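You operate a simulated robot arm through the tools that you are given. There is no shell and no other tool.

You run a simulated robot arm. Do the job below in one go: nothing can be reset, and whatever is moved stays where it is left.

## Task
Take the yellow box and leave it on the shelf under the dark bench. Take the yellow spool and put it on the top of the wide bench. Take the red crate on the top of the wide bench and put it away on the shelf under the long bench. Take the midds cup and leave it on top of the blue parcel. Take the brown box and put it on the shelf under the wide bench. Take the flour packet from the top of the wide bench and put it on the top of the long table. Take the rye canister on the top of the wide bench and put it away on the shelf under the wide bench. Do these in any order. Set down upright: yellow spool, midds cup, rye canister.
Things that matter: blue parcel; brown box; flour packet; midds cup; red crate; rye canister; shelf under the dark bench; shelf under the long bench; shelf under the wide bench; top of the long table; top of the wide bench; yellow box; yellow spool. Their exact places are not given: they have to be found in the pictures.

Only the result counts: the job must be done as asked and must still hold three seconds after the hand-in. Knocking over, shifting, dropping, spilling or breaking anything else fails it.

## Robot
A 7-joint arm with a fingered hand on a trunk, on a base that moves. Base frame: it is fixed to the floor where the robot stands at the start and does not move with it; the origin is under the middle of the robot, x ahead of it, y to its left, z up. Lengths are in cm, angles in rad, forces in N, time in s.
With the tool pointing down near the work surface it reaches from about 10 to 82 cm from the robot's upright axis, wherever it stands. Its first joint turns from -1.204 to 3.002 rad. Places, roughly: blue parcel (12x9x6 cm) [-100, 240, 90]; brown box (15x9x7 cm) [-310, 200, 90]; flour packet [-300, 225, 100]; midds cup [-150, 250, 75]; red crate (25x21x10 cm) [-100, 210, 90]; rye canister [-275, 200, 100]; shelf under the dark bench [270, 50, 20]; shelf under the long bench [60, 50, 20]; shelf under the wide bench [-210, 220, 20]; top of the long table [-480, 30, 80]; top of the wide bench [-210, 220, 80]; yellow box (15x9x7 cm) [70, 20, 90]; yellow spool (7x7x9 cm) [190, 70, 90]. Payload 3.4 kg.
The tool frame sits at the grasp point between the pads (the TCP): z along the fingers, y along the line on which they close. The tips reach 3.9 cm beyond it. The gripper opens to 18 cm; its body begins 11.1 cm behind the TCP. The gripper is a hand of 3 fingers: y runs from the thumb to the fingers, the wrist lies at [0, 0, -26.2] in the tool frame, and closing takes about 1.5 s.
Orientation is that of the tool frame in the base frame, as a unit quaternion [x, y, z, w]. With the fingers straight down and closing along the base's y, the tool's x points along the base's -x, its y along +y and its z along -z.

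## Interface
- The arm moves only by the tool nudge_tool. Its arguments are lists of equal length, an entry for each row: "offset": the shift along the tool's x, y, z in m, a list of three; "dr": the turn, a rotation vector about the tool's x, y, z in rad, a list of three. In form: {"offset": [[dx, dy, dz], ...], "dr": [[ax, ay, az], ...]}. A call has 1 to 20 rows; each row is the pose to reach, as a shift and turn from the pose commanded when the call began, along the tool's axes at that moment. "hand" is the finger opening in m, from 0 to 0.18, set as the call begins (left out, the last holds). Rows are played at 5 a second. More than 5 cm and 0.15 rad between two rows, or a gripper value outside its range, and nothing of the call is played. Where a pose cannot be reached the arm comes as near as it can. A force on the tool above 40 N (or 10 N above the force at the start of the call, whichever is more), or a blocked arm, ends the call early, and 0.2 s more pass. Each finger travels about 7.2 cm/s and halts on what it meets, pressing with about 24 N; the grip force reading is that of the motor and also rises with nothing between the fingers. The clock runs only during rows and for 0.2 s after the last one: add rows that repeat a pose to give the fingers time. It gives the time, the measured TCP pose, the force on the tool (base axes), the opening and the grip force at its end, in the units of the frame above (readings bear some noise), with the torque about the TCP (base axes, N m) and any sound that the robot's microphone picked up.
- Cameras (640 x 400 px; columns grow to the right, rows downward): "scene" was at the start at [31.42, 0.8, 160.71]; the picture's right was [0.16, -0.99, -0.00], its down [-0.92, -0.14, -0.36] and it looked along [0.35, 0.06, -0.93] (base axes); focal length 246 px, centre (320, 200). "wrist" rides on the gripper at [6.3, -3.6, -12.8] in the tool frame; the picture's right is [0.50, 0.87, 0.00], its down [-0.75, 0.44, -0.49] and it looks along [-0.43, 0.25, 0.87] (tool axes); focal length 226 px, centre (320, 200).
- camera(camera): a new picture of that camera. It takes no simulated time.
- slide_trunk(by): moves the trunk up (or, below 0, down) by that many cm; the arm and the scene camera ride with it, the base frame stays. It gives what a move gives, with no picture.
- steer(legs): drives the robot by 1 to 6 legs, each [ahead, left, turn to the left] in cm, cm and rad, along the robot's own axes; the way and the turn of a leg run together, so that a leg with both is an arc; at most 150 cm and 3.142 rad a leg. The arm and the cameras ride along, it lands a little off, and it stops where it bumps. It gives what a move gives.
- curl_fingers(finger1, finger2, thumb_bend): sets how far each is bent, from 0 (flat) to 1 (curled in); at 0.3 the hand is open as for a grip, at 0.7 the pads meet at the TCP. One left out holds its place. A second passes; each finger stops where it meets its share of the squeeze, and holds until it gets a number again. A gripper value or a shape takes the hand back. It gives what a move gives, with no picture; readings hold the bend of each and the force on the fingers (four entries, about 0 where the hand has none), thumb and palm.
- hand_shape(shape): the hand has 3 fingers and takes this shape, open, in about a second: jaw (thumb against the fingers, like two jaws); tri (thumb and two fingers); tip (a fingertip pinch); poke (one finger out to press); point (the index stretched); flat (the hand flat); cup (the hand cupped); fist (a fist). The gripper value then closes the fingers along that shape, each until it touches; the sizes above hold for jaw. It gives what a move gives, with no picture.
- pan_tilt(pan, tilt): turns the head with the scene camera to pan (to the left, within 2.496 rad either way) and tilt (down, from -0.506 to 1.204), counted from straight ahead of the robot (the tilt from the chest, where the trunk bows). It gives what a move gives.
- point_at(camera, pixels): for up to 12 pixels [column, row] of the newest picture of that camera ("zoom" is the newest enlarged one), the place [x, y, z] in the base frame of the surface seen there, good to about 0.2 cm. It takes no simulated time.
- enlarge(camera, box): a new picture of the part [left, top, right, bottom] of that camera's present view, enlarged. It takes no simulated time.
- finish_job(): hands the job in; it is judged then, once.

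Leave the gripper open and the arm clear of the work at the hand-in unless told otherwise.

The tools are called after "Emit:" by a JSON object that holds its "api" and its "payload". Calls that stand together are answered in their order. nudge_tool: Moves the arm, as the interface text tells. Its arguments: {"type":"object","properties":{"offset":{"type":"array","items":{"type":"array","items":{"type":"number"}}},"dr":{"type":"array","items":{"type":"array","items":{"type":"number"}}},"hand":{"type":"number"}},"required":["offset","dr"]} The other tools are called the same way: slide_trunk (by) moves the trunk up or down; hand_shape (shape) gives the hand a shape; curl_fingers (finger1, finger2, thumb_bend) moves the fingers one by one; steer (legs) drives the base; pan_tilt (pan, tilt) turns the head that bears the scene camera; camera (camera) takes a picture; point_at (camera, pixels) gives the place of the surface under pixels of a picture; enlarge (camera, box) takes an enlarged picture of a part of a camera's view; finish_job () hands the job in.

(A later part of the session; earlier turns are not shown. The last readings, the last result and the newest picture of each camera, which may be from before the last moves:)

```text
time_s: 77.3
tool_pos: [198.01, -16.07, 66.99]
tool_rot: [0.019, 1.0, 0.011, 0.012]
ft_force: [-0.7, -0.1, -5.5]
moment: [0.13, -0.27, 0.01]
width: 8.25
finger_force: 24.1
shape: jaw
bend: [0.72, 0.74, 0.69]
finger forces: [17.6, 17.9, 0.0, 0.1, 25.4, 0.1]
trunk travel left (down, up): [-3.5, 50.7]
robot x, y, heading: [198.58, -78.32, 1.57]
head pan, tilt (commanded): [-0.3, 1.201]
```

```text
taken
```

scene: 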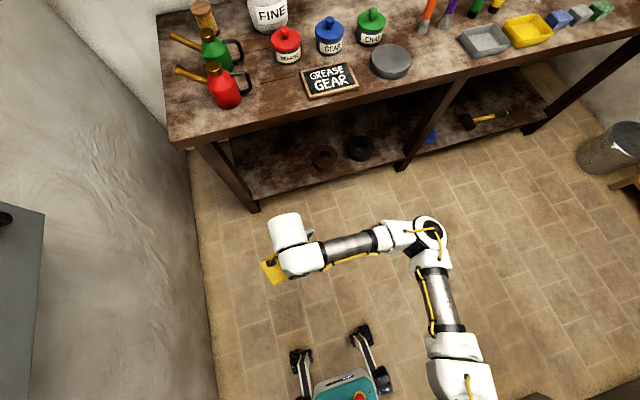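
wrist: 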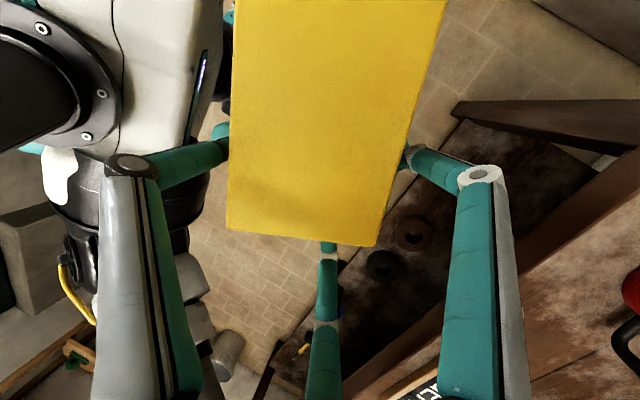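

Going well; I see the box under the wrist at (275,268), and the base's front wheels at (300,370)/(365,345). I lower the trunk the remaining travel and then the tool to z≈30.

Emit:
{"api": "nudge_tool", "payload": {"offset": [[0, 0, 0.05], [0, 0, 0.1], [0, 0, 0.15], [0, 0, 0.2], [0, 0, 0.25], [0, 0, 0.3], [0, 0, 0.35], [0, 0, 0.35]], "dr": [[0, 0, 0], [0, 0, 0], [0, 0, 0], [0, 0, 0], [0, 0, 0], [0, 0, 0], [0, 0, 0], [0, 0, 0]]}}

Emit:
{"api": "camera", "payload": {"camera": "scene"}}

```text
time_s: 79.1
tool_pos: [198.68, -15.45, 31.98]
tool_rot: [0.019, 1.0, 0.012, 0.012]
ft_force: [0.0, -0.4, -5.9]
moment: [0.17, -0.29, 0.02]
width: 8.25
finger_force: 24.5
shape: jaw
bend: [0.72, 0.74, 0.69]
finger forces: [17.6, 17.7, 0.1, 0.1, 24.9, 0.0]
trunk travel left (down, up): [-3.5, 50.7]
robot x, y, heading: [198.96, -78.39, 1.568]
head pan, tilt (commanded): [-0.3, 1.201]
```

```text
taken
```

scene: 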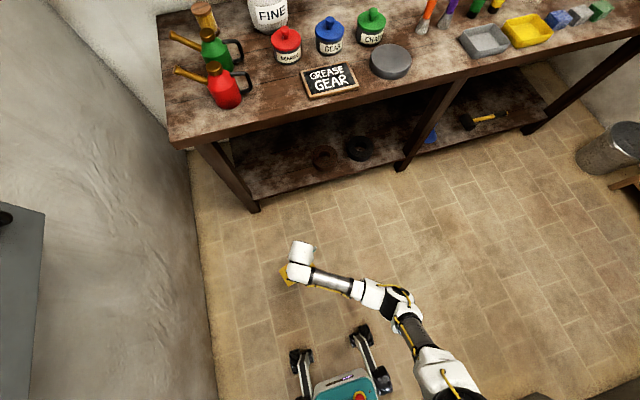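

Reachable with a low arm. I measure elbow and wrist heights to check they pass beneath the bench top (underside ≈78).

Emit:
{"api": "point_at", "payload": {"camera": "scene", "pixels": [[395, 300], [370, 292], [330, 280], [302, 248], [410, 325], [440, 370], [362, 335], [345, 385], [235, 190], [230, 160], [330, 155], [400, 165]]}}

```text
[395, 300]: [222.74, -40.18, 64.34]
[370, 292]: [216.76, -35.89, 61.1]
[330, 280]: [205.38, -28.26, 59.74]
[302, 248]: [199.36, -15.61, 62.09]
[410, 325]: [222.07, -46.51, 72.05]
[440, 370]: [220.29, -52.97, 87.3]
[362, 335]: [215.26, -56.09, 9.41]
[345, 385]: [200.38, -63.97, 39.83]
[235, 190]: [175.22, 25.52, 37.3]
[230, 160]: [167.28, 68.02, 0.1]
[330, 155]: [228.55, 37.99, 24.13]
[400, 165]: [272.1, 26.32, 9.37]
```

All below the bench underside. I drive ahead 57 cm so the box slides in over the shelf at z≈27.

Emit:
{"api": "steer", "payload": {"legs": [[56, 0, 0]]}}

Emit:
{"api": "camera", "payload": {"camera": "scene"}}

Emit:
{"api": "camera", "payload": {"camera": "wrist"}}

```text
time_s: 82.3
tool_pos: [198.97, 40.58, 31.94]
tool_rot: [0.022, 1.0, 0.011, 0.011]
ft_force: [-0.4, 0.1, -6.0]
moment: [0.15, -0.3, 0.0]
width: 8.21
finger_force: 24.2
shape: jaw
bend: [0.72, 0.74, 0.69]
finger forces: [17.8, 17.6, 0.0, 0.0, 24.8, 0.0]
trunk travel left (down, up): [-3.5, 50.7]
robot x, y, heading: [198.52, -22.36, 1.571]
head pan, tilt (commanded): [-0.3, 1.201]
```

```text
taken
```

scene: 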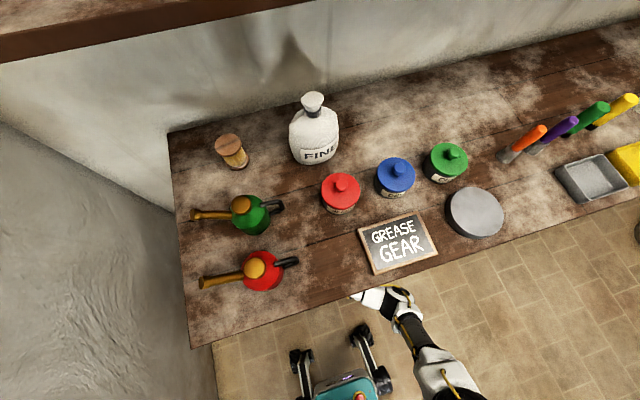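

```text
taken
```

wrist: 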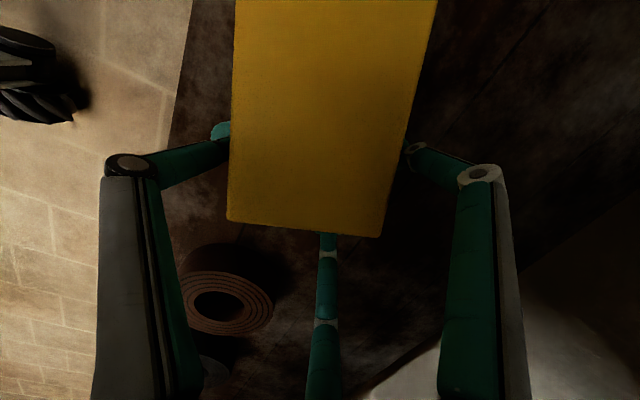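

The box is over the shelf with clear space. I lower it 7 cm onto the shelf.

Emit:
{"api": "nudge_tool", "payload": {"offset": [[0, 0, 0.025], [0, 0, 0.05], [0, 0, 0.065], [0, 0, 0.071], [0, 0, 0.074], [0, 0, 0.074]], "dr": [[0, 0, 0], [0, 0, 0], [0, 0, 0], [0, 0, 0], [0, 0, 0], [0, 0, 0]]}}

Emit:
{"api": "camera", "payload": {"camera": "wrist"}}

```text
time_s: 83.7
tool_pos: [199.14, 40.67, 24.83]
tool_rot: [0.021, 1.0, 0.014, 0.012]
ft_force: [2.6, 0.3, 1.3]
moment: [-0.34, 0.34, 0.19]
width: 8.0
finger_force: 24.4
shape: jaw
bend: [0.72, 0.73, 0.7]
finger forces: [18.6, 15.0, 0.0, 0.0, 25.2, 0.0]
trunk travel left (down, up): [-3.5, 50.7]
robot x, y, heading: [199.15, -22.19, 1.57]
head pan, tilt (commanded): [-0.3, 1.201]
```

```text
taken
```

wrist: 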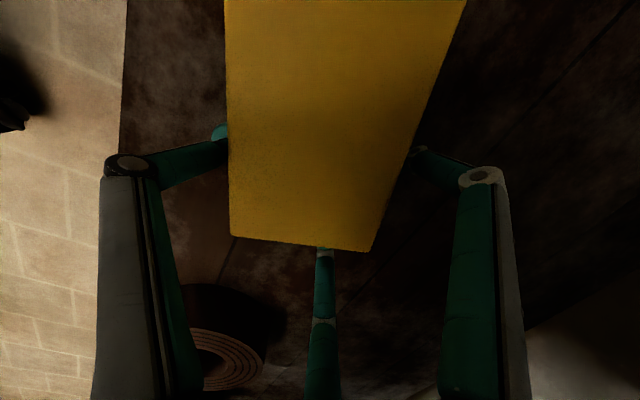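

Force rose from −6 to about +1: it rests on the shelf. I open the hand.

Emit:
{"api": "nudge_tool", "payload": {"offset": [[0, 0, 0], [0, 0, 0], [0, 0, 0], [0, 0, 0], [0, 0, 0], [0, 0, 0]], "dr": [[0, 0, 0], [0, 0, 0], [0, 0, 0], [0, 0, 0], [0, 0, 0], [0, 0, 0]], "hand": 0.14}}

Emit:
{"api": "camera", "payload": {"camera": "wrist"}}

```text
time_s: 85.1
tool_pos: [199.12, 40.65, 24.8]
tool_rot: [0.021, 1.0, 0.014, 0.011]
ft_force: [0.4, 0.3, -0.1]
moment: [0.02, -0.01, 0.01]
width: 13.96
finger_force: 0.1
shape: jaw
bend: [0.57, 0.57, 0.57]
finger forces: [0.0, 0.2, 0.0, 0.0, 0.0, 0.0]
trunk travel left (down, up): [-3.5, 50.7]
robot x, y, heading: [198.53, -22.01, 1.57]
head pan, tilt (commanded): [-0.3, 1.201]
```

```text
taken
```

wrist: 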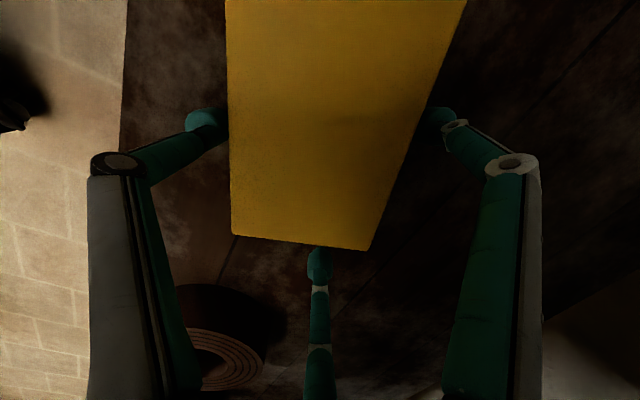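

Released; the box stays put. I raise the hand 13 cm and drive back out.

Emit:
{"api": "nudge_tool", "payload": {"offset": [[0, 0, -0.03], [0, 0, -0.07], [0, 0, -0.1], [0, 0, -0.125], [0, 0, -0.125]], "dr": [[0, 0, 0], [0, 0, 0], [0, 0, 0], [0, 0, 0], [0, 0, 0]]}}

Emit:
{"api": "camera", "payload": {"camera": "wrist"}}

Emit:
{"api": "steer", "payload": {"legs": [[-58, 0, 0]]}}

Emit:
{"api": "camera", "payload": {"camera": "scene"}}

Emit:
{"api": "camera", "payload": {"camera": "wrist"}}

```text
time_s: 86.3
tool_pos: [198.82, 40.19, 37.42]
tool_rot: [0.022, 1.0, 0.013, 0.012]
ft_force: [1.0, 0.0, 0.3]
moment: [-0.02, -0.03, 0.02]
width: 13.97
finger_force: 0.0
shape: jaw
bend: [0.57, 0.57, 0.57]
finger forces: [0.1, 0.0, 0.0, 0.0, 0.0, 0.1]
trunk travel left (down, up): [-3.5, 50.7]
robot x, y, heading: [198.47, -22.33, 1.571]
head pan, tilt (commanded): [-0.3, 1.201]
```

```text
taken
```

wrist: 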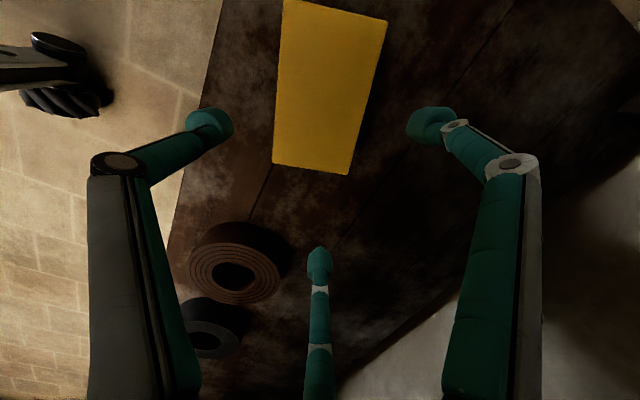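

```text
time_s: 89.6
tool_pos: [199.05, -18.52, 37.34]
tool_rot: [0.028, 0.999, 0.015, 0.012]
ft_force: [-0.3, 0.5, 0.7]
moment: [0.0, 0.0, 0.01]
width: 13.96
finger_force: 0.1
shape: jaw
bend: [0.57, 0.57, 0.57]
finger forces: [0.0, 0.0, 0.0, 0.1, 0.0, 0.0]
trunk travel left (down, up): [-3.5, 50.7]
robot x, y, heading: [198.03, -81.04, 1.556]
head pan, tilt (commanded): [-0.3, 1.201]
```

```text
taken
```

scene: 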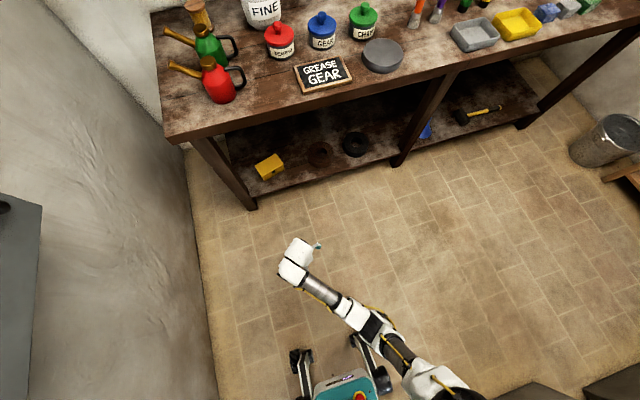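

```text
taken
```

wrist: 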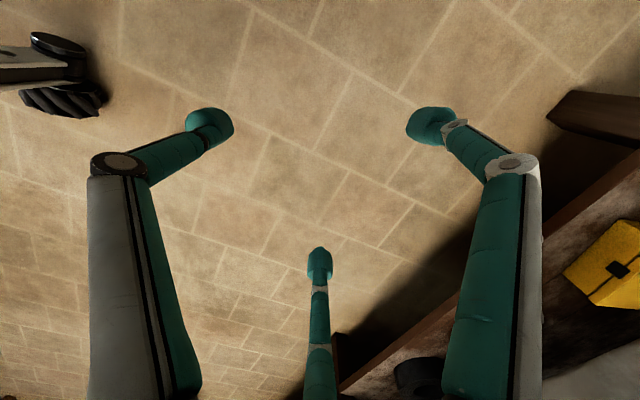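

The yellow box sits on the shelf at (268,167). Next the yellow spool: I raise the arm and trunk again, then look at the bench top.

Emit:
{"api": "nudge_tool", "payload": {"offset": [[0, 0, -0.05], [0, 0, -0.1], [0, 0, -0.15], [0, 0, -0.2], [0, 0, -0.25], [0, 0, -0.3], [0, 0, -0.35], [0, 0, -0.4], [0, 0, -0.45], [0, 0, -0.5], [0, 0, -0.55], [0, 0, -0.6], [0, 0, -0.65], [0, 0, -0.7], [0, 0, -0.75]], "dr": [[0, 0, 0], [0, 0, 0], [0, 0, 0], [0, 0, 0], [0, 0, 0], [0, 0, 0], [0, 0, 0], [0, 0, 0], [0, 0, 0], [0, 0, 0], [0, 0, 0], [0, 0, 0], [0, 0, 0], [0, 0, 0], [0, 0, 0]]}}

Emit:
{"api": "slide_trunk", "payload": {"by": 9}}

Emit:
{"api": "pan_tilt", "payload": {"pan": 0.1, "tilt": 0.6}}

Emit:
{"api": "camera", "payload": {"camera": "scene"}}

Emit:
{"api": "enlarge", "payload": {"camera": "scene", "box": [200, 130, 440, 280]}}

```text
time_s: 92.8
tool_pos: [196.94, -20.39, 112.3]
tool_rot: [0.029, 0.999, 0.014, 0.013]
ft_force: [1.1, 0.1, 0.0]
moment: [-0.03, 0.03, -0.01]
width: 13.99
finger_force: 0.0
shape: jaw
bend: [0.57, 0.57, 0.57]
finger forces: [0.1, 0.0, 0.0, 0.0, 0.0, 0.1]
out of reach, approached as far as the arm can: row 2, 3, 4, 5, 6, 7, 8, 9, 10, 11, 12, 13
trunk travel left (down, up): [-3.5, 50.7]
robot x, y, heading: [198.24, -80.95, 1.555]
head pan, tilt (commanded): [-0.3, 1.201]
```

```text
time_s: 94.1
tool_pos: [198.02, -20.7, 121.53]
tool_rot: [0.029, 0.999, 0.014, 0.01]
ft_force: [-0.2, 0.4, -0.9]
moment: [-0.04, 0.05, 0.0]
width: 13.98
finger_force: 0.2
shape: jaw
bend: [0.57, 0.57, 0.57]
finger forces: [0.0, 0.0, 0.1, 0.1, 0.1, 0.1]
trunk travel left (down, up): [-12.5, 41.7]
robot x, y, heading: [198.5, -81.18, 1.556]
head pan, tilt (commanded): [-0.3, 1.201]
```

```text
time_s: 95.1
tool_pos: [197.57, -20.9, 121.66]
tool_rot: [0.028, 0.999, 0.015, 0.011]
ft_force: [0.6, 0.0, 0.1]
moment: [-0.02, 0.02, 0.02]
width: 13.99
finger_force: 0.0
shape: jaw
bend: [0.57, 0.57, 0.57]
finger forces: [0.0, 0.1, 0.0, 0.0, 0.0, 0.0]
trunk travel left (down, up): [-12.5, 41.7]
robot x, y, heading: [198.29, -81.14, 1.557]
head pan, tilt (commanded): [0.099, 0.6]
```

```text
taken
```

scene: 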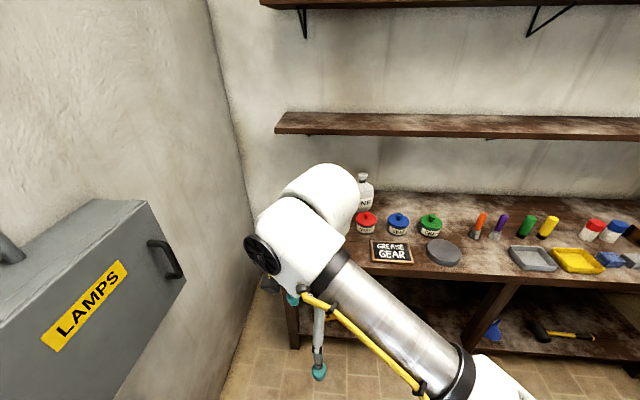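

```text
2.67 times, centred on (320, 205) of scene
```

zoom: 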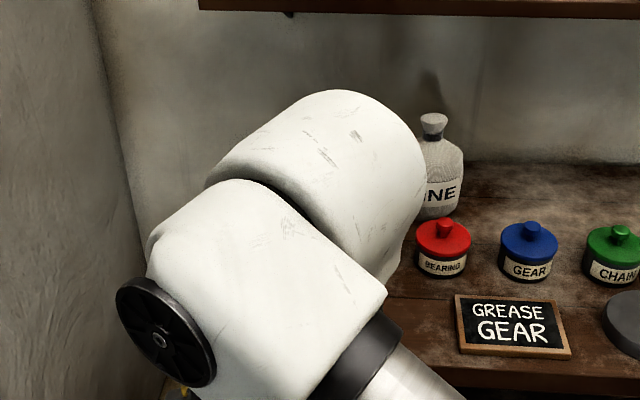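

The wrist hides the spool. I move the tool 28 cm to the right for a clear view.

Emit:
{"api": "nudge_tool", "payload": {"offset": [[-0.04, -0.01, 0], [-0.08, -0.02, 0], [-0.12, -0.03, 0], [-0.16, -0.04, 0], [-0.2, -0.05, 0], [-0.24, -0.06, 0], [-0.28, -0.07, 0]], "dr": [[0, 0, 0], [0, 0, 0], [0, 0, 0], [0, 0, 0], [0, 0, 0], [0, 0, 0], [0, 0, 0]]}}

Emit:
{"api": "camera", "payload": {"camera": "scene"}}

Emit:
{"api": "enlarge", "payload": {"camera": "scene", "box": [240, 130, 440, 255]}}

```text
time_s: 96.7
tool_pos: [223.72, -28.0, 119.0]
tool_rot: [0.027, 0.999, 0.016, 0.01]
ft_force: [-1.1, 1.1, -0.6]
moment: [0.02, -0.04, -0.02]
width: 14.0
finger_force: 0.1
shape: jaw
bend: [0.57, 0.57, 0.57]
finger forces: [0.0, 0.0, 0.1, 0.1, 0.1, 0.1]
out of reach, approached as far as the arm can: row 6, 7
trunk travel left (down, up): [-12.5, 41.7]
robot x, y, heading: [198.57, -80.99, 1.552]
head pan, tilt (commanded): [0.099, 0.6]
```

```text
taken
```

scene: 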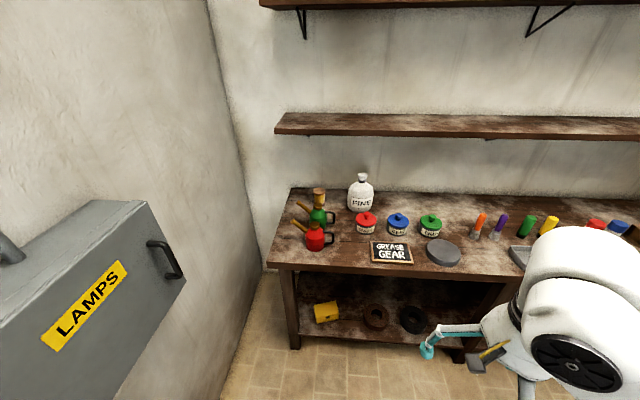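

```text
3.20 times, centred on (340, 192) of scene
```

zoom: 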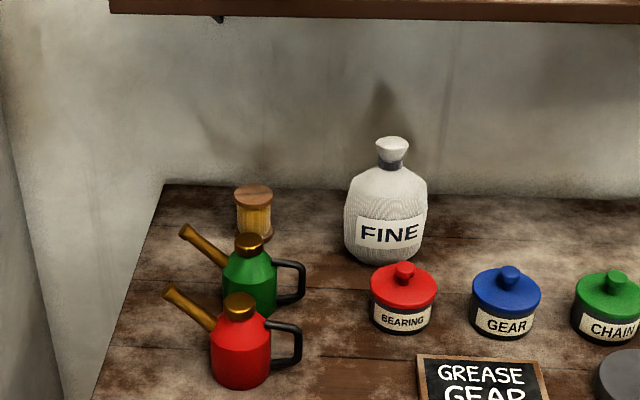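

I now see the spool in the zoom at (254,210). I measure it and its neighbours and the wall shelf above.

Emit:
{"api": "point_at", "payload": {"camera": "zoom", "pixels": [[253, 193], [237, 192], [270, 192], [253, 200], [253, 218], [250, 245], [239, 305], [230, 165], [386, 190], [350, 200], [185, 232], [290, 262]]}}

Emit:
{"api": "point_at", "payload": {"camera": "scene", "pixels": [[360, 120], [360, 131], [360, 135], [280, 130], [360, 112], [150, 215], [145, 200], [70, 220], [330, 312], [180, 270]]}}

```text
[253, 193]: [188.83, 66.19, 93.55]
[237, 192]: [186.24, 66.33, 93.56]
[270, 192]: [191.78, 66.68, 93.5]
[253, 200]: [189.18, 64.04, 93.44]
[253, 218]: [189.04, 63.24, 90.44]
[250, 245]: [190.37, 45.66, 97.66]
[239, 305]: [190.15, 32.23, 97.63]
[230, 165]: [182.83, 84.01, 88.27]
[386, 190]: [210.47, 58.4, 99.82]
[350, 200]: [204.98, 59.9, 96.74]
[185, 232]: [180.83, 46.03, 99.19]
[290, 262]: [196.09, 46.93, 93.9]
```

```text
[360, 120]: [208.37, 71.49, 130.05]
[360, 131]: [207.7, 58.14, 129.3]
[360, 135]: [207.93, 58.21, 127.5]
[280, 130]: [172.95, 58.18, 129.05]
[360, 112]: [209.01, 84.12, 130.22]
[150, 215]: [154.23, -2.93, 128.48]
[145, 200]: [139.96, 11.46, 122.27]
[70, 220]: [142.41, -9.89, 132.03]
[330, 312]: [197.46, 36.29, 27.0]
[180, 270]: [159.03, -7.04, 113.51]
```

The spool's centre is about (189,66.5), top z 93.5; the wall shelf's front edge is y≈58, underside 127. Before gripping a 7 cm spool I check how far apart the two fingers are by zooming on the hand.

Emit:
{"api": "enlarge", "payload": {"camera": "scene", "box": [400, 260, 640, 400]}}

Emit:
{"api": "camera", "payload": {"camera": "wrist"}}

Emit:
{"api": "point_at", "payload": {"camera": "wrist", "pixels": [[210, 122], [428, 122], [318, 265], [318, 250], [420, 135], [220, 130], [125, 165], [515, 165], [318, 290], [318, 340]]}}

```text
2.67 times, centred on (520, 330) of scene
```

zoom: 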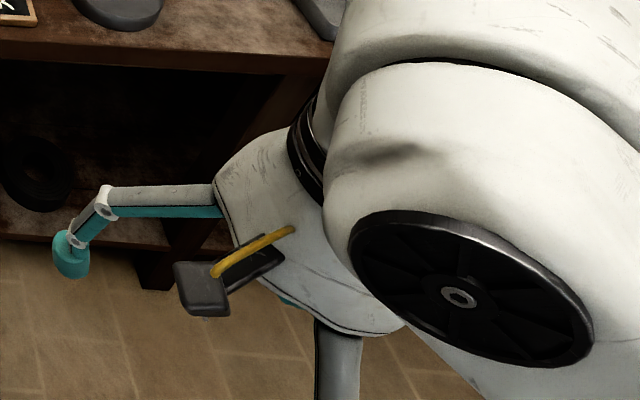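

```text
taken
```

wrist: 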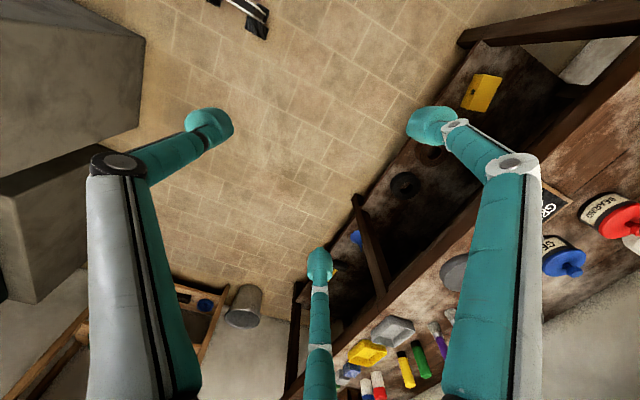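

```text
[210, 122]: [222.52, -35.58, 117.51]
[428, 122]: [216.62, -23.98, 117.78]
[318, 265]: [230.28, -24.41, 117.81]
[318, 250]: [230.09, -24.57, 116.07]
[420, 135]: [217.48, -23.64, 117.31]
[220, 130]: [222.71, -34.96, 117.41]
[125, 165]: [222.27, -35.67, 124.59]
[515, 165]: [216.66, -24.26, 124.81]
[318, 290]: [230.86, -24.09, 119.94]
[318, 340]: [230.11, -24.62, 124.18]
```

Useful: the two fingers are about 13 cm apart in jaw shape – too wide for a 7 cm spool. I try the "tri" shape and look.

Emit:
{"api": "hand_shape", "payload": {"shape": "tri"}}

Emit:
{"api": "camera", "payload": {"camera": "wrist"}}

Emit:
{"api": "hand_shape", "payload": {"shape": "tip"}}

Emit:
{"api": "camera", "payload": {"camera": "wrist"}}

```text
time_s: 97.6
tool_pos: [223.13, -27.92, 119.28]
tool_rot: [0.028, 0.999, 0.017, 0.011]
ft_force: [0.8, -0.4, 0.5]
moment: [0.0, -0.02, 0.04]
width: 17.98
finger_force: 0.1
shape: tri
bend: [0.3, 0.3, 0.3]
finger forces: [0.0, 0.0, 0.0, 0.0, 0.1, 0.1]
trunk travel left (down, up): [-12.5, 41.7]
robot x, y, heading: [197.96, -80.86, 1.559]
head pan, tilt (commanded): [0.099, 0.6]
```

```text
taken
```

wrist: 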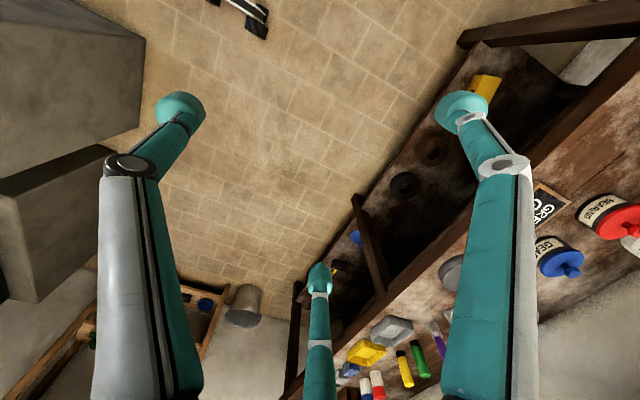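

```text
time_s: 98.5
tool_pos: [223.07, -27.8, 119.25]
tool_rot: [0.028, 0.999, 0.017, 0.011]
ft_force: [-0.9, 0.0, 0.2]
moment: [-0.01, -0.02, 0.03]
width: 17.98
finger_force: 0.0
shape: tip
bend: [0.3, 0.3, 0.3]
finger forces: [0.0, 0.0, 0.1, 0.1, 0.0, 0.1]
trunk travel left (down, up): [-12.5, 41.7]
robot x, y, heading: [198.37, -81.0, 1.558]
head pan, tilt (commanded): [0.099, 0.6]
```

```text
taken
```

wrist: 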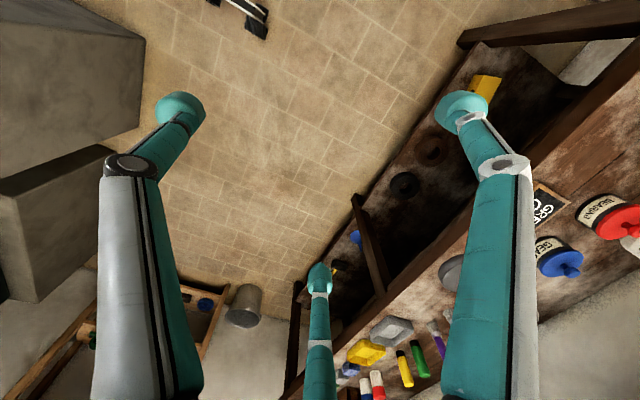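

Open, both look the same. I test how "tri" closes in the air to a 6 cm opening.

Emit:
{"api": "hand_shape", "payload": {"shape": "tri"}}

Emit:
{"api": "nudge_tool", "payload": {"offset": [[0, 0, 0], [0, 0, 0], [0, 0, 0], [0, 0, 0], [0, 0, 0], [0, 0, 0], [0, 0, 0], [0, 0, 0]], "dr": [[0, 0, 0], [0, 0, 0], [0, 0, 0], [0, 0, 0], [0, 0, 0], [0, 0, 0], [0, 0, 0], [0, 0, 0]], "hand": 0.06}}

Emit:
{"api": "camera", "payload": {"camera": "wrist"}}

Emit:
{"api": "point_at", "payload": {"camera": "wrist", "pixels": [[235, 150], [405, 150], [320, 245], [240, 140], [400, 140]]}}

```text
time_s: 99.4
tool_pos: [223.16, -27.85, 119.13]
tool_rot: [0.028, 0.999, 0.018, 0.012]
ft_force: [-0.1, 0.5, 0.0]
moment: [0.03, -0.02, -0.03]
width: 17.99
finger_force: 0.1
shape: tri
bend: [0.3, 0.3, 0.3]
finger forces: [0.1, 0.0, 0.0, 0.0, 0.0, 0.0]
trunk travel left (down, up): [-12.5, 41.7]
robot x, y, heading: [198.23, -81.2, 1.556]
head pan, tilt (commanded): [0.099, 0.6]
```

```text
time_s: 101.2
tool_pos: [223.32, -27.84, 119.17]
tool_rot: [0.027, 0.999, 0.018, 0.012]
ft_force: [1.0, 0.4, 1.4]
moment: [0.01, -0.01, -0.02]
width: 6.02
finger_force: 0.0
shape: tri
bend: [0.72, 0.72, 0.74]
finger forces: [0.0, 0.0, 0.0, 0.0, 0.0, 0.0]
trunk travel left (down, up): [-12.5, 41.7]
robot x, y, heading: [198.12, -80.69, 1.556]
head pan, tilt (commanded): [0.099, 0.6]
```

```text
taken
```

wrist: 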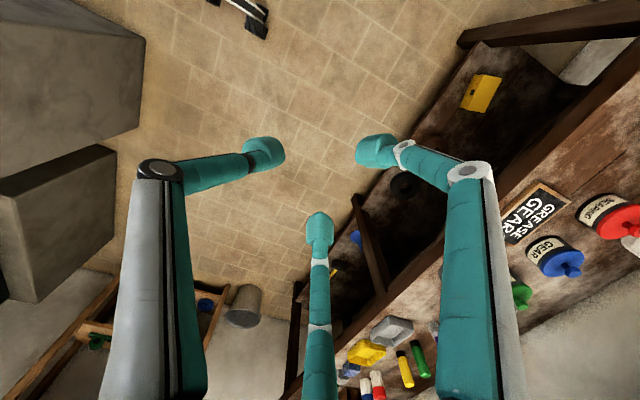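

```text
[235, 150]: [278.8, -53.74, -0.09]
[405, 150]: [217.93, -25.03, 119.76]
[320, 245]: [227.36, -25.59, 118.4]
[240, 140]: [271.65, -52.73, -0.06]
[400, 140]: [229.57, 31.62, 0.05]
```

Emit:
{"api": "point_at", "payload": {"camera": "wrist", "pixels": [[268, 150], [275, 155], [375, 150], [365, 152], [320, 225], [320, 218], [250, 155], [390, 152]]}}

Emit:
{"api": "hand_shape", "payload": {"shape": "tip"}}

Emit:
{"api": "nudge_tool", "payload": {"offset": [[0, 0, 0], [0, 0, 0], [0, 0, 0], [0, 0, 0], [0, 0, 0], [0, 0, 0], [0, 0, 0], [0, 0, 0]], "dr": [[0, 0, 0], [0, 0, 0], [0, 0, 0], [0, 0, 0], [0, 0, 0], [0, 0, 0], [0, 0, 0], [0, 0, 0]], "hand": 0.06}}

Emit:
{"api": "camera", "payload": {"camera": "wrist"}}

```text
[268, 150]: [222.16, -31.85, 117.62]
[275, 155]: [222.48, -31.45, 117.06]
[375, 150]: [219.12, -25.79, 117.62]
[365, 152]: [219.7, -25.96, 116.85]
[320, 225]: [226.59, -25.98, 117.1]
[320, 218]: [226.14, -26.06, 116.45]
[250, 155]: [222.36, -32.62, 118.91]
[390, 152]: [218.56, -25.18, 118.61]
```

```text
time_s: 102.1
tool_pos: [223.27, -27.85, 119.25]
tool_rot: [0.028, 0.999, 0.017, 0.012]
ft_force: [-0.8, -0.2, 0.3]
moment: [-0.03, 0.03, -0.01]
width: 18.0
finger_force: 0.0
shape: tip
bend: [0.3, 0.3, 0.3]
finger forces: [0.0, 0.1, 0.1, 0.1, 0.0, 0.0]
trunk travel left (down, up): [-12.5, 41.7]
robot x, y, heading: [198.24, -81.17, 1.556]
head pan, tilt (commanded): [0.099, 0.6]
```

```text
time_s: 103.9
tool_pos: [223.21, -27.9, 119.11]
tool_rot: [0.027, 0.999, 0.017, 0.011]
ft_force: [0.0, 0.8, -0.6]
moment: [0.01, -0.04, -0.01]
width: 6.05
finger_force: 0.1
shape: tip
bend: [0.72, 0.72, 0.74]
finger forces: [0.0, 0.0, 0.0, 0.0, 0.0, 0.0]
trunk travel left (down, up): [-12.5, 41.7]
robot x, y, heading: [198.18, -80.95, 1.553]
head pan, tilt (commanded): [0.099, 0.6]
```

```text
taken
```

wrist: 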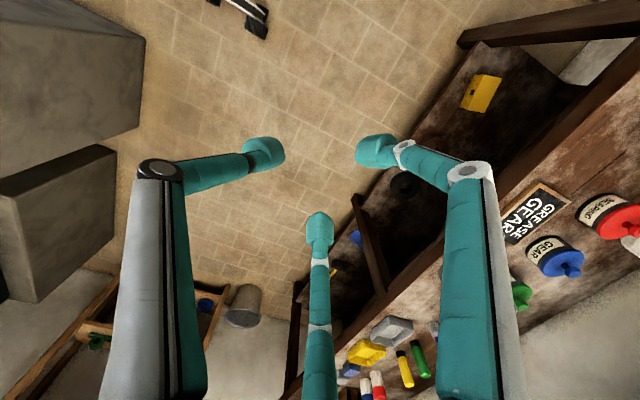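

In "tri" the three fingers converge around the TCP – right for the spool. I bring the open hand to about 45 cm ahead, in line with the spool, then drive up to the bench (base y≈−8).

Emit:
{"api": "nudge_tool", "payload": {"offset": [[0.04, -0.01, 0.01], [0.08, -0.02, 0.02], [0.12, -0.03, 0.03], [0.16, -0.04, 0.04], [0.2, -0.05, 0.05], [0.24, -0.06, 0.06], [0.28, -0.075, 0.07], [0.32, -0.075, 0.07]], "dr": [[0, 0, 0], [0, 0, 0], [0, 0, 0], [0, 0, 0], [0, 0, 0], [0, 0, 0], [0, 0, 0], [0, 0, 0]], "hand": 0.18}}

Emit:
{"api": "camera", "payload": {"camera": "scene"}}

```text
time_s: 105.7
tool_pos: [190.56, -33.23, 111.01]
tool_rot: [0.028, 0.999, 0.015, 0.013]
ft_force: [0.0, 0.1, 0.0]
moment: [0.0, -0.01, -0.02]
width: 17.96
finger_force: 0.0
shape: tip
bend: [0.3, 0.3, 0.3]
finger forces: [0.1, 0.0, 0.1, 0.0, 0.0, 0.0]
trunk travel left (down, up): [-12.5, 41.7]
robot x, y, heading: [198.29, -80.92, 1.552]
head pan, tilt (commanded): [0.099, 0.6]
```

```text
taken
```

scene: 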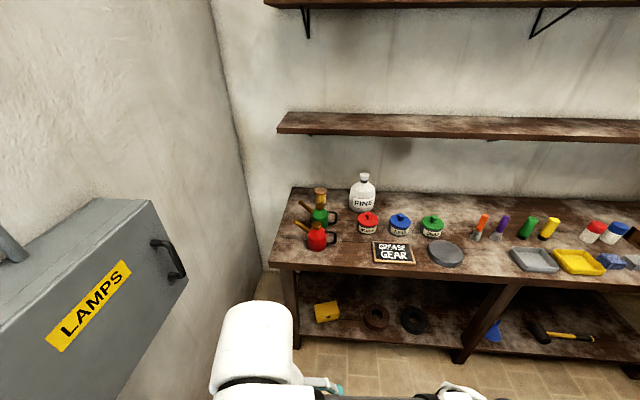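

I set the hand to tri and drive ahead 72 cm.

Emit:
{"api": "hand_shape", "payload": {"shape": "tri"}}

Emit:
{"api": "steer", "payload": {"legs": [[72, 0, 0.018]]}}

Emit:
{"api": "pan_tilt", "payload": {"pan": 0.1, "tilt": 0.85}}

Emit:
{"api": "camera", "payload": {"camera": "scene"}}

Emit:
{"api": "camera", "payload": {"camera": "wrist"}}

```text
time_s: 106.6
tool_pos: [190.87, -33.21, 110.92]
tool_rot: [0.027, 0.999, 0.016, 0.012]
ft_force: [1.1, 0.2, 0.6]
moment: [0.04, -0.01, 0.02]
width: 17.99
finger_force: 0.1
shape: tri
bend: [0.3, 0.3, 0.3]
finger forces: [0.0, 0.1, 0.1, 0.0, 0.1, 0.0]
trunk travel left (down, up): [-12.5, 41.7]
robot x, y, heading: [198.46, -81.02, 1.554]
head pan, tilt (commanded): [0.099, 0.6]
```

```text
time_s: 110.5
tool_pos: [190.34, 38.2, 111.02]
tool_rot: [0.018, 1.0, 0.016, 0.013]
ft_force: [-0.4, 0.3, -0.6]
moment: [-0.01, 0.03, 0.01]
width: 17.98
finger_force: 0.0
shape: tri
bend: [0.3, 0.3, 0.3]
finger forces: [0.1, 0.1, 0.1, 0.0, 0.0, 0.0]
trunk travel left (down, up): [-12.5, 41.7]
robot x, y, heading: [198.75, -9.67, 1.578]
head pan, tilt (commanded): [0.099, 0.6]
```

```text
time_s: 111.2
tool_pos: [190.24, 37.64, 111.05]
tool_rot: [0.018, 1.0, 0.018, 0.012]
ft_force: [0.5, 0.0, -0.6]
moment: [-0.02, -0.02, -0.02]
width: 17.98
finger_force: 0.0
shape: tri
bend: [0.3, 0.3, 0.3]
finger forces: [0.1, 0.0, 0.0, 0.0, 0.0, 0.1]
trunk travel left (down, up): [-12.5, 41.7]
robot x, y, heading: [198.93, -9.42, 1.578]
head pan, tilt (commanded): [0.099, 0.85]
```

```text
taken
```

scene: 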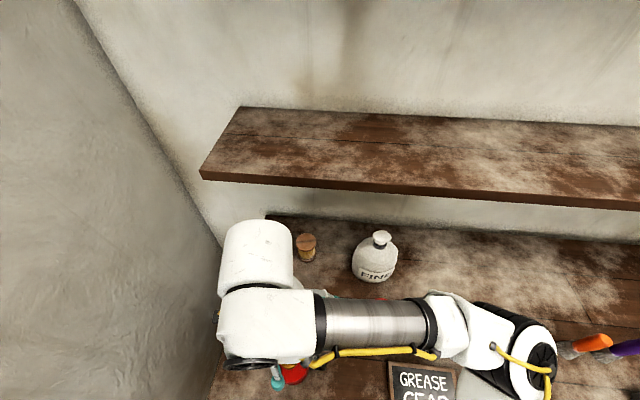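

```text
taken
```

wrist: 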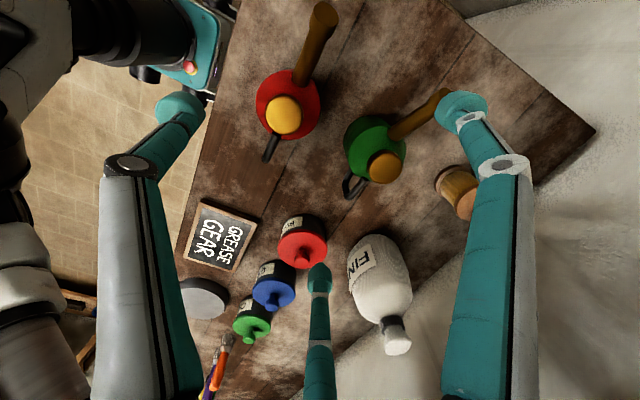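

The spool is at (306,247) in the scene and (455,190) in the wrist view. I measure it again closely.

Emit:
{"api": "point_at", "payload": {"camera": "scene", "pixels": [[306, 240], [298, 240], [314, 240], [306, 234], [306, 247], [306, 255], [354, 265], [380, 238], [208, 175], [300, 186]]}}

Emit:
{"api": "point_at", "payload": {"camera": "wrist", "pixels": [[455, 175], [440, 175], [462, 190], [385, 165], [360, 135], [440, 95], [345, 190], [362, 250], [395, 335], [178, 105], [460, 105], [320, 275]]}}

```text
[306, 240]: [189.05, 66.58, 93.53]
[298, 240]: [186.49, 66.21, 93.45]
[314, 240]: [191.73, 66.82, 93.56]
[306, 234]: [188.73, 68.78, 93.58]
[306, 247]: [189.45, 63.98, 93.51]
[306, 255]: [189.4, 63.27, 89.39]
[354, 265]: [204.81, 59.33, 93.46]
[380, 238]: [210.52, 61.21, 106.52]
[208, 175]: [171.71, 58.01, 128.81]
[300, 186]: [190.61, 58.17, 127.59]
```

```text
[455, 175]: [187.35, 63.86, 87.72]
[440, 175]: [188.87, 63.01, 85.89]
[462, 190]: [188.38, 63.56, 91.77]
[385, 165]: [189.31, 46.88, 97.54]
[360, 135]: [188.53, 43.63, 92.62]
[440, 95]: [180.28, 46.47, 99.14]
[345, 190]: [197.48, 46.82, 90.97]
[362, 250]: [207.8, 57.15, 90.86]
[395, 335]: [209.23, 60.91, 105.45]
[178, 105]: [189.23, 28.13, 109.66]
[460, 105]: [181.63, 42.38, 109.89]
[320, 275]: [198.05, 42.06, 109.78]
```

Spool centre (189.1, 66.7). I tilt the hand forward 0.5 rad and move over the oil cans to just in front of the wall shelf edge.

Emit:
{"api": "nudge_tool", "payload": {"offset": [[0.0035, 0.0398, 0.0062], [0.0071, 0.0796, 0.0125], [0.0107, 0.1192, 0.0217], [0.0143, 0.1538, 0.0328], [0.0193, 0.1883, 0.0478], [0.0193, 0.1883, 0.0478]], "dr": [[-0.12, 0, 0], [-0.25, 0, 0], [-0.37, 0.01, 0], [-0.48, 0.02, 0], [-0.48, 0.02, 0], [-0.48, 0.02, 0]]}}

Emit:
{"api": "camera", "payload": {"camera": "scene"}}

Emit:
{"api": "camera", "payload": {"camera": "wrist"}}

```text
time_s: 112.7
tool_pos: [189.16, 56.95, 107.06]
tool_rot: [0.014, 0.966, 0.256, 0.006]
ft_force: [-0.2, 0.1, 0.9]
moment: [0.01, 0.03, 0.02]
width: 17.97
finger_force: 0.1
shape: tri
bend: [0.3, 0.3, 0.3]
finger forces: [0.0, 0.0, 0.1, 0.1, 0.1, 0.1]
trunk travel left (down, up): [-12.5, 41.7]
robot x, y, heading: [198.48, -9.45, 1.579]
head pan, tilt (commanded): [0.099, 0.85]
```

```text
taken
```

scene: 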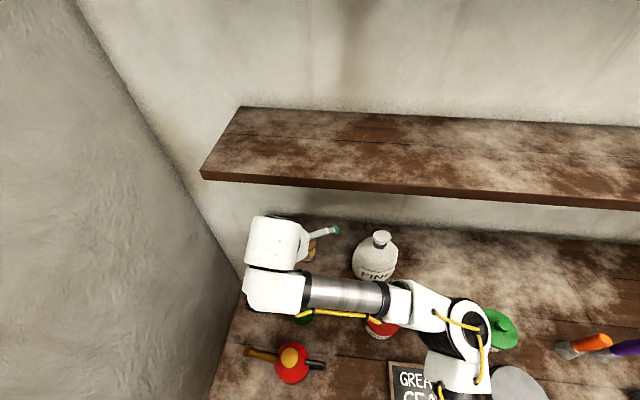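

```text
taken
```

wrist: 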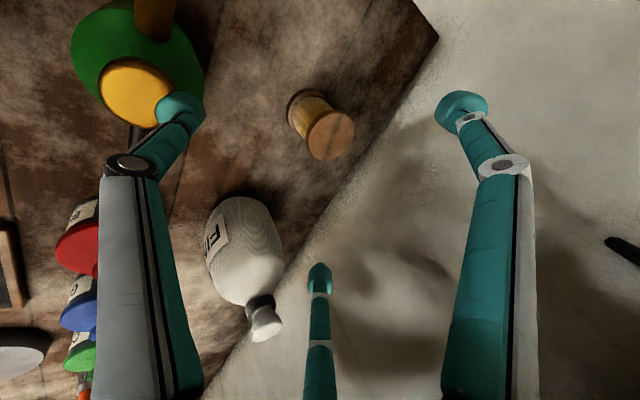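

The spool sits nicely between the fingers. I advance along the tilt to z≈94, then turn the hand vertical around the spool.

Emit:
{"api": "nudge_tool", "payload": {"offset": [[0.0009, 0.0069, 0.0384], [0.0018, 0.0138, 0.0767], [0.0026, 0.0157, 0.116], [0.0033, 0.0175, 0.1558], [0.0033, 0.0175, 0.1558], [0.0033, 0.0175, 0.1558], [0.0033, 0.0175, 0.1558], [0.0033, 0.0175, 0.1558], [0.0033, 0.0175, 0.1558]], "dr": [[0, 0, 0], [0, 0, 0], [0, 0, 0], [0, 0, 0], [0.13, 0, 0], [0.26, 0, 0], [0.39, 0, 0], [0.518, 0, 0], [0.518, 0, 0]]}}

Emit:
{"api": "camera", "payload": {"camera": "scene"}}

Emit:
{"api": "camera", "payload": {"camera": "wrist"}}

```text
time_s: 114.7
tool_pos: [189.2, 65.99, 94.33]
tool_rot: [0.015, 1.0, -0.002, 0.002]
ft_force: [0.4, -0.5, -0.2]
moment: [0.03, -0.03, 0.03]
width: 18.02
finger_force: 0.0
shape: tri
bend: [0.3, 0.3, 0.3]
finger forces: [0.0, 0.0, 0.0, 0.0, 0.1, 0.0]
trunk travel left (down, up): [-12.5, 41.7]
robot x, y, heading: [198.72, -9.64, 1.576]
head pan, tilt (commanded): [0.099, 0.85]
```

```text
taken
```

scene: 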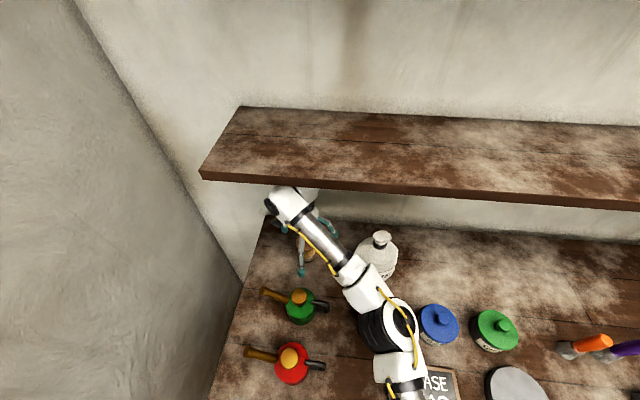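

```text
taken
```

wrist: 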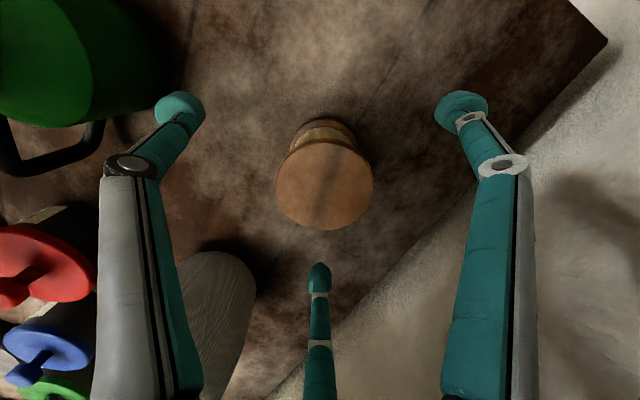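

The spool's top is at the image centre (= TCP). I lower 5 cm and check.

Emit:
{"api": "nudge_tool", "payload": {"offset": [[0, 0.004, 0.025], [0, 0.007, 0.045], [0, 0.007, 0.051], [0, 0.007, 0.051]], "dr": [[0, 0, 0], [0, 0, 0], [0, 0, 0], [0, 0, 0]]}}

Emit:
{"api": "nudge_tool", "payload": {"offset": [[0, 0, 0], [0, 0, 0], [0, 0, 0], [0, 0, 0], [0, 0, 0], [0, 0, 0], [0, 0, 0], [0, 0, 0]], "dr": [[0, 0, 0], [0, 0, 0], [0, 0, 0], [0, 0, 0], [0, 0, 0], [0, 0, 0], [0, 0, 0], [0, 0, 0]], "hand": 0.04}}

Emit:
{"api": "camera", "payload": {"camera": "wrist"}}

```text
time_s: 115.7
tool_pos: [189.23, 66.68, 89.13]
tool_rot: [0.015, 1.0, -0.001, 0.003]
ft_force: [0.2, 0.1, -0.2]
moment: [0.01, 0.03, -0.04]
width: 17.99
finger_force: 0.1
shape: tri
bend: [0.3, 0.3, 0.3]
finger forces: [0.0, 0.0, 0.0, 0.0, 0.0, 0.1]
trunk travel left (down, up): [-12.5, 41.7]
robot x, y, heading: [198.32, -9.26, 1.576]
head pan, tilt (commanded): [0.099, 0.85]
```

```text
time_s: 117.5
tool_pos: [189.18, 66.82, 89.09]
tool_rot: [0.015, 1.0, -0.001, 0.003]
ft_force: [0.3, -0.3, -0.1]
moment: [0.0, -0.02, -0.03]
width: 6.01
finger_force: 24.6
shape: tri
bend: [0.72, 0.72, 0.74]
finger forces: [21.7, 22.1, 0.1, 0.0, 21.9, 0.0]
trunk travel left (down, up): [-12.5, 41.7]
robot x, y, heading: [198.74, -9.1, 1.575]
head pan, tilt (commanded): [0.099, 0.85]
```

```text
taken
```

wrist: 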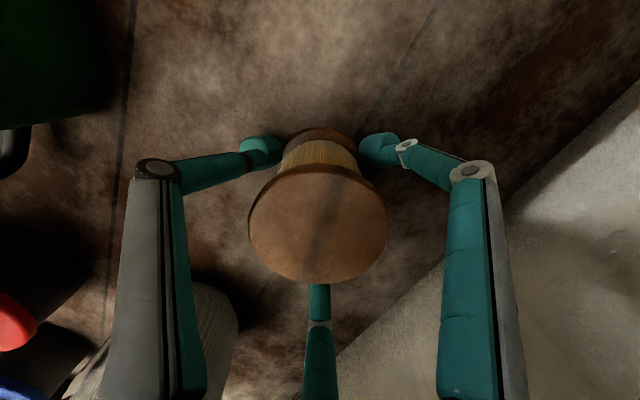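

All three fingers hold the spool's waist (≈22 N each). I lift, tilt and retreat along the same path over the oil cans.

Emit:
{"api": "nudge_tool", "payload": {"offset": [[0, 0, -0.025], [0, -0.005, -0.052], [0, -0.005, -0.052], [0, -0.005, -0.052], [0, -0.005, -0.052], [0, -0.005, -0.052], [0, -0.025, -0.085], [0, -0.05, -0.12], [0, -0.075, -0.15], [0, -0.1, -0.18], [0, -0.14, -0.2], [0, -0.18, -0.22], [0, -0.22, -0.23], [0, -0.26, -0.24], [0, -0.29, -0.24]], "dr": [[0, 0, 0], [0, 0, 0], [-0.13, 0, 0], [-0.26, 0, 0], [-0.39, 0, 0], [-0.5, 0, 0], [-0.5, 0, 0], [-0.5, 0, 0], [-0.5, 0, 0], [-0.5, 0, 0], [-0.5, 0, 0], [-0.37, 0, 0], [-0.25, 0, 0], [-0.12, 0, 0], [0, 0, 0]]}}

Emit:
{"api": "camera", "payload": {"camera": "scene"}}

Emit:
{"api": "camera", "payload": {"camera": "wrist"}}

```text
time_s: 120.7
tool_pos: [188.29, 37.65, 113.43]
tool_rot: [0.015, 1.0, -0.003, 0.002]
ft_force: [-0.5, 0.0, -2.2]
moment: [0.0, -0.03, 0.02]
width: 6.03
finger_force: 24.6
shape: tri
bend: [0.72, 0.72, 0.74]
finger forces: [21.9, 22.0, 0.0, 0.1, 21.9, 0.1]
trunk travel left (down, up): [-12.5, 41.7]
robot x, y, heading: [198.31, -9.42, 1.571]
head pan, tilt (commanded): [0.099, 0.85]
```

```text
taken
```

scene: 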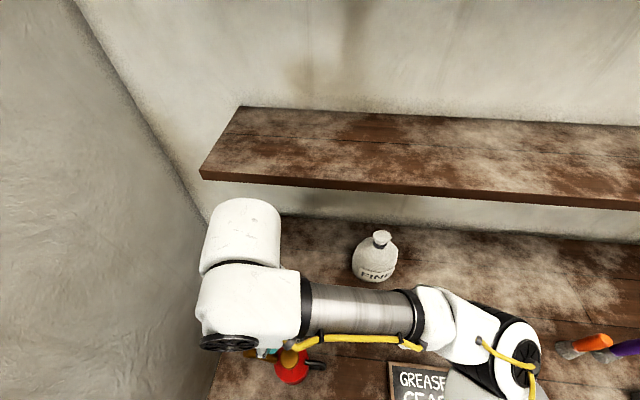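

```text
taken
```

wrist: 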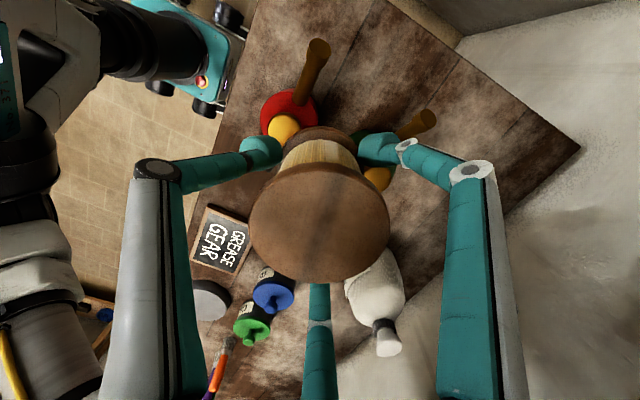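

The spool is held. I drive back out of the aisle (heading stays toward +y) and strafe left around the wall end.

Emit:
{"api": "steer", "payload": {"legs": [[-150, 0, 0], [-72, 0, 0], [0, 150, 0], [0, 60, 0]]}}

Emit:
{"api": "pan_tilt", "payload": {"pan": 0.5, "tilt": 0.5}}

Emit:
{"api": "camera", "payload": {"camera": "scene"}}

```text
time_s: 141.8
tool_pos: [-17.97, -193.02, 113.43]
tool_rot: [0.004, 1.0, -0.001, -0.002]
ft_force: [-0.1, 0.4, -2.2]
moment: [0.03, 0.04, 0.01]
width: 6.03
finger_force: 23.8
shape: tri
bend: [0.72, 0.72, 0.74]
finger forces: [21.9, 22.1, 0.0, 0.1, 22.0, 0.1]
trunk travel left (down, up): [-12.5, 41.7]
robot x, y, heading: [-7.06, -239.8, 1.601]
head pan, tilt (commanded): [0.099, 0.85]
```

```text
time_s: 142.6
tool_pos: [-18.34, -193.55, 113.51]
tool_rot: [0.004, 1.0, -0.001, 0.0]
ft_force: [-0.8, 0.3, -1.0]
moment: [0.04, 0.0, 0.0]
width: 5.99
finger_force: 23.7
shape: tri
bend: [0.72, 0.72, 0.74]
finger forces: [22.1, 22.5, 0.1, 0.0, 22.2, 0.1]
trunk travel left (down, up): [-12.5, 41.7]
robot x, y, heading: [-7.16, -239.59, 1.598]
head pan, tilt (commanded): [0.499, 0.499]
```

```text
taken
```

scene: 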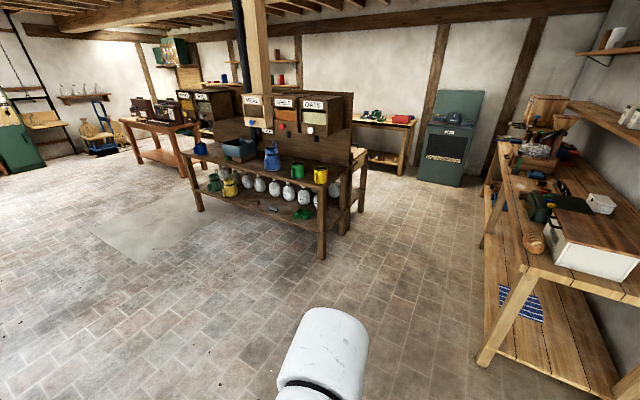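

A good overview. I measure the island, long bench and its lower shelf, and the table at left (150,130).

Emit:
{"api": "point_at", "payload": {"camera": "scene", "pixels": [[322, 258], [346, 232], [362, 210], [200, 210], [485, 360], [500, 215], [560, 280], [560, 350], [520, 300], [405, 172], [150, 125], [195, 205]]}}

Emit:
{"api": "enlarge", "payload": {"camera": "scene", "box": [100, 60, 340, 210]}}

Emit:
{"api": "enlarge", "payload": {"camera": "scene", "box": [440, 100, 640, 400]}}

```text
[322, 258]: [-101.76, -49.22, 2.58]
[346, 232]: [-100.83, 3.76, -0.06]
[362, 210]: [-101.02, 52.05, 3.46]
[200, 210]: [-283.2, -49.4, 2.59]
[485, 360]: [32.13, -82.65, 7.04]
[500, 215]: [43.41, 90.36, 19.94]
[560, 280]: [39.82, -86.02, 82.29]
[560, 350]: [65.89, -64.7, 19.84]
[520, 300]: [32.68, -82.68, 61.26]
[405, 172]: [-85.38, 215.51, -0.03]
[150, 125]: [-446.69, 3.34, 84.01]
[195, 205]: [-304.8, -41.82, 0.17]
```

```text
2.67 times, centred on (220, 135) of scene
```

zoom: 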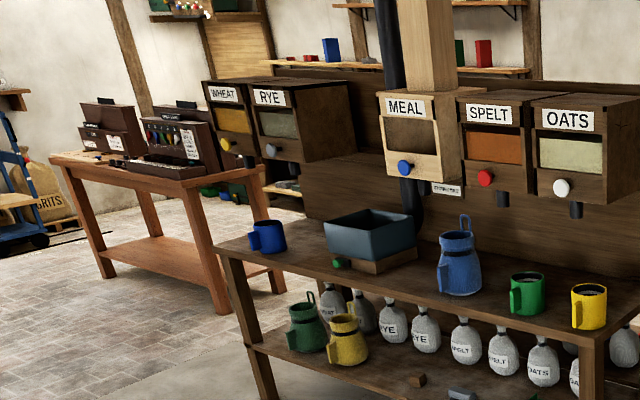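

```text
1.33 times, centred on (540, 250) of scene
```

zoom: 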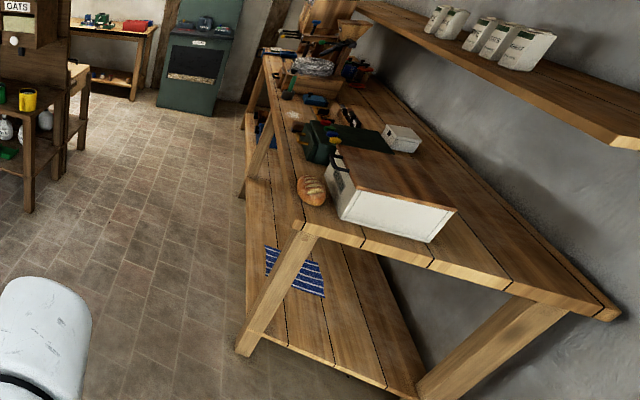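

The island spans x −101…−283, y −49…57; the long bench shelf is z≈20. I drive up the corridor at x≈−36 toward the wide bench.

Emit:
{"api": "steer", "payload": {"legs": [[150, 14, -0.03], [150, 12, 0], [35, 0, 0]]}}

Emit:
{"api": "pan_tilt", "payload": {"pan": 0.7, "tilt": 0.5}}

Emit:
{"api": "camera", "payload": {"camera": "scene"}}

```text
refused: leg 1 is longer than a leg can be; nothing moved
```

```text
time_s: 143.3
tool_pos: [-18.46, -193.46, 113.51]
tool_rot: [0.003, 1.0, 0.0, 0.002]
ft_force: [0.9, -0.1, -2.1]
moment: [-0.03, -0.01, -0.01]
width: 5.99
finger_force: 24.0
shape: tri
bend: [0.72, 0.72, 0.74]
finger forces: [22.1, 22.4, 0.0, 0.0, 22.2, 0.1]
trunk travel left (down, up): [-12.5, 41.7]
robot x, y, heading: [-7.57, -240.18, 1.597]
head pan, tilt (commanded): [0.7, 0.499]
```

```text
taken
```

scene: 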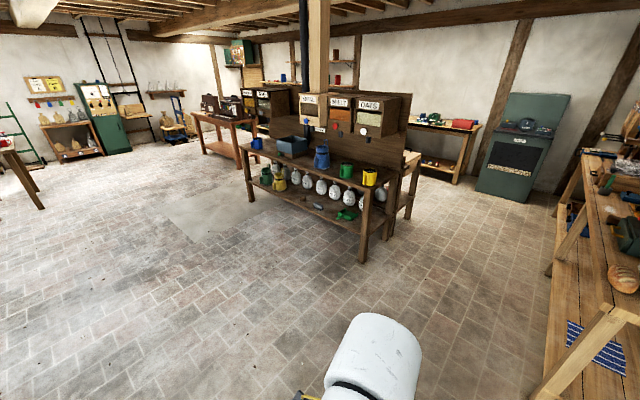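

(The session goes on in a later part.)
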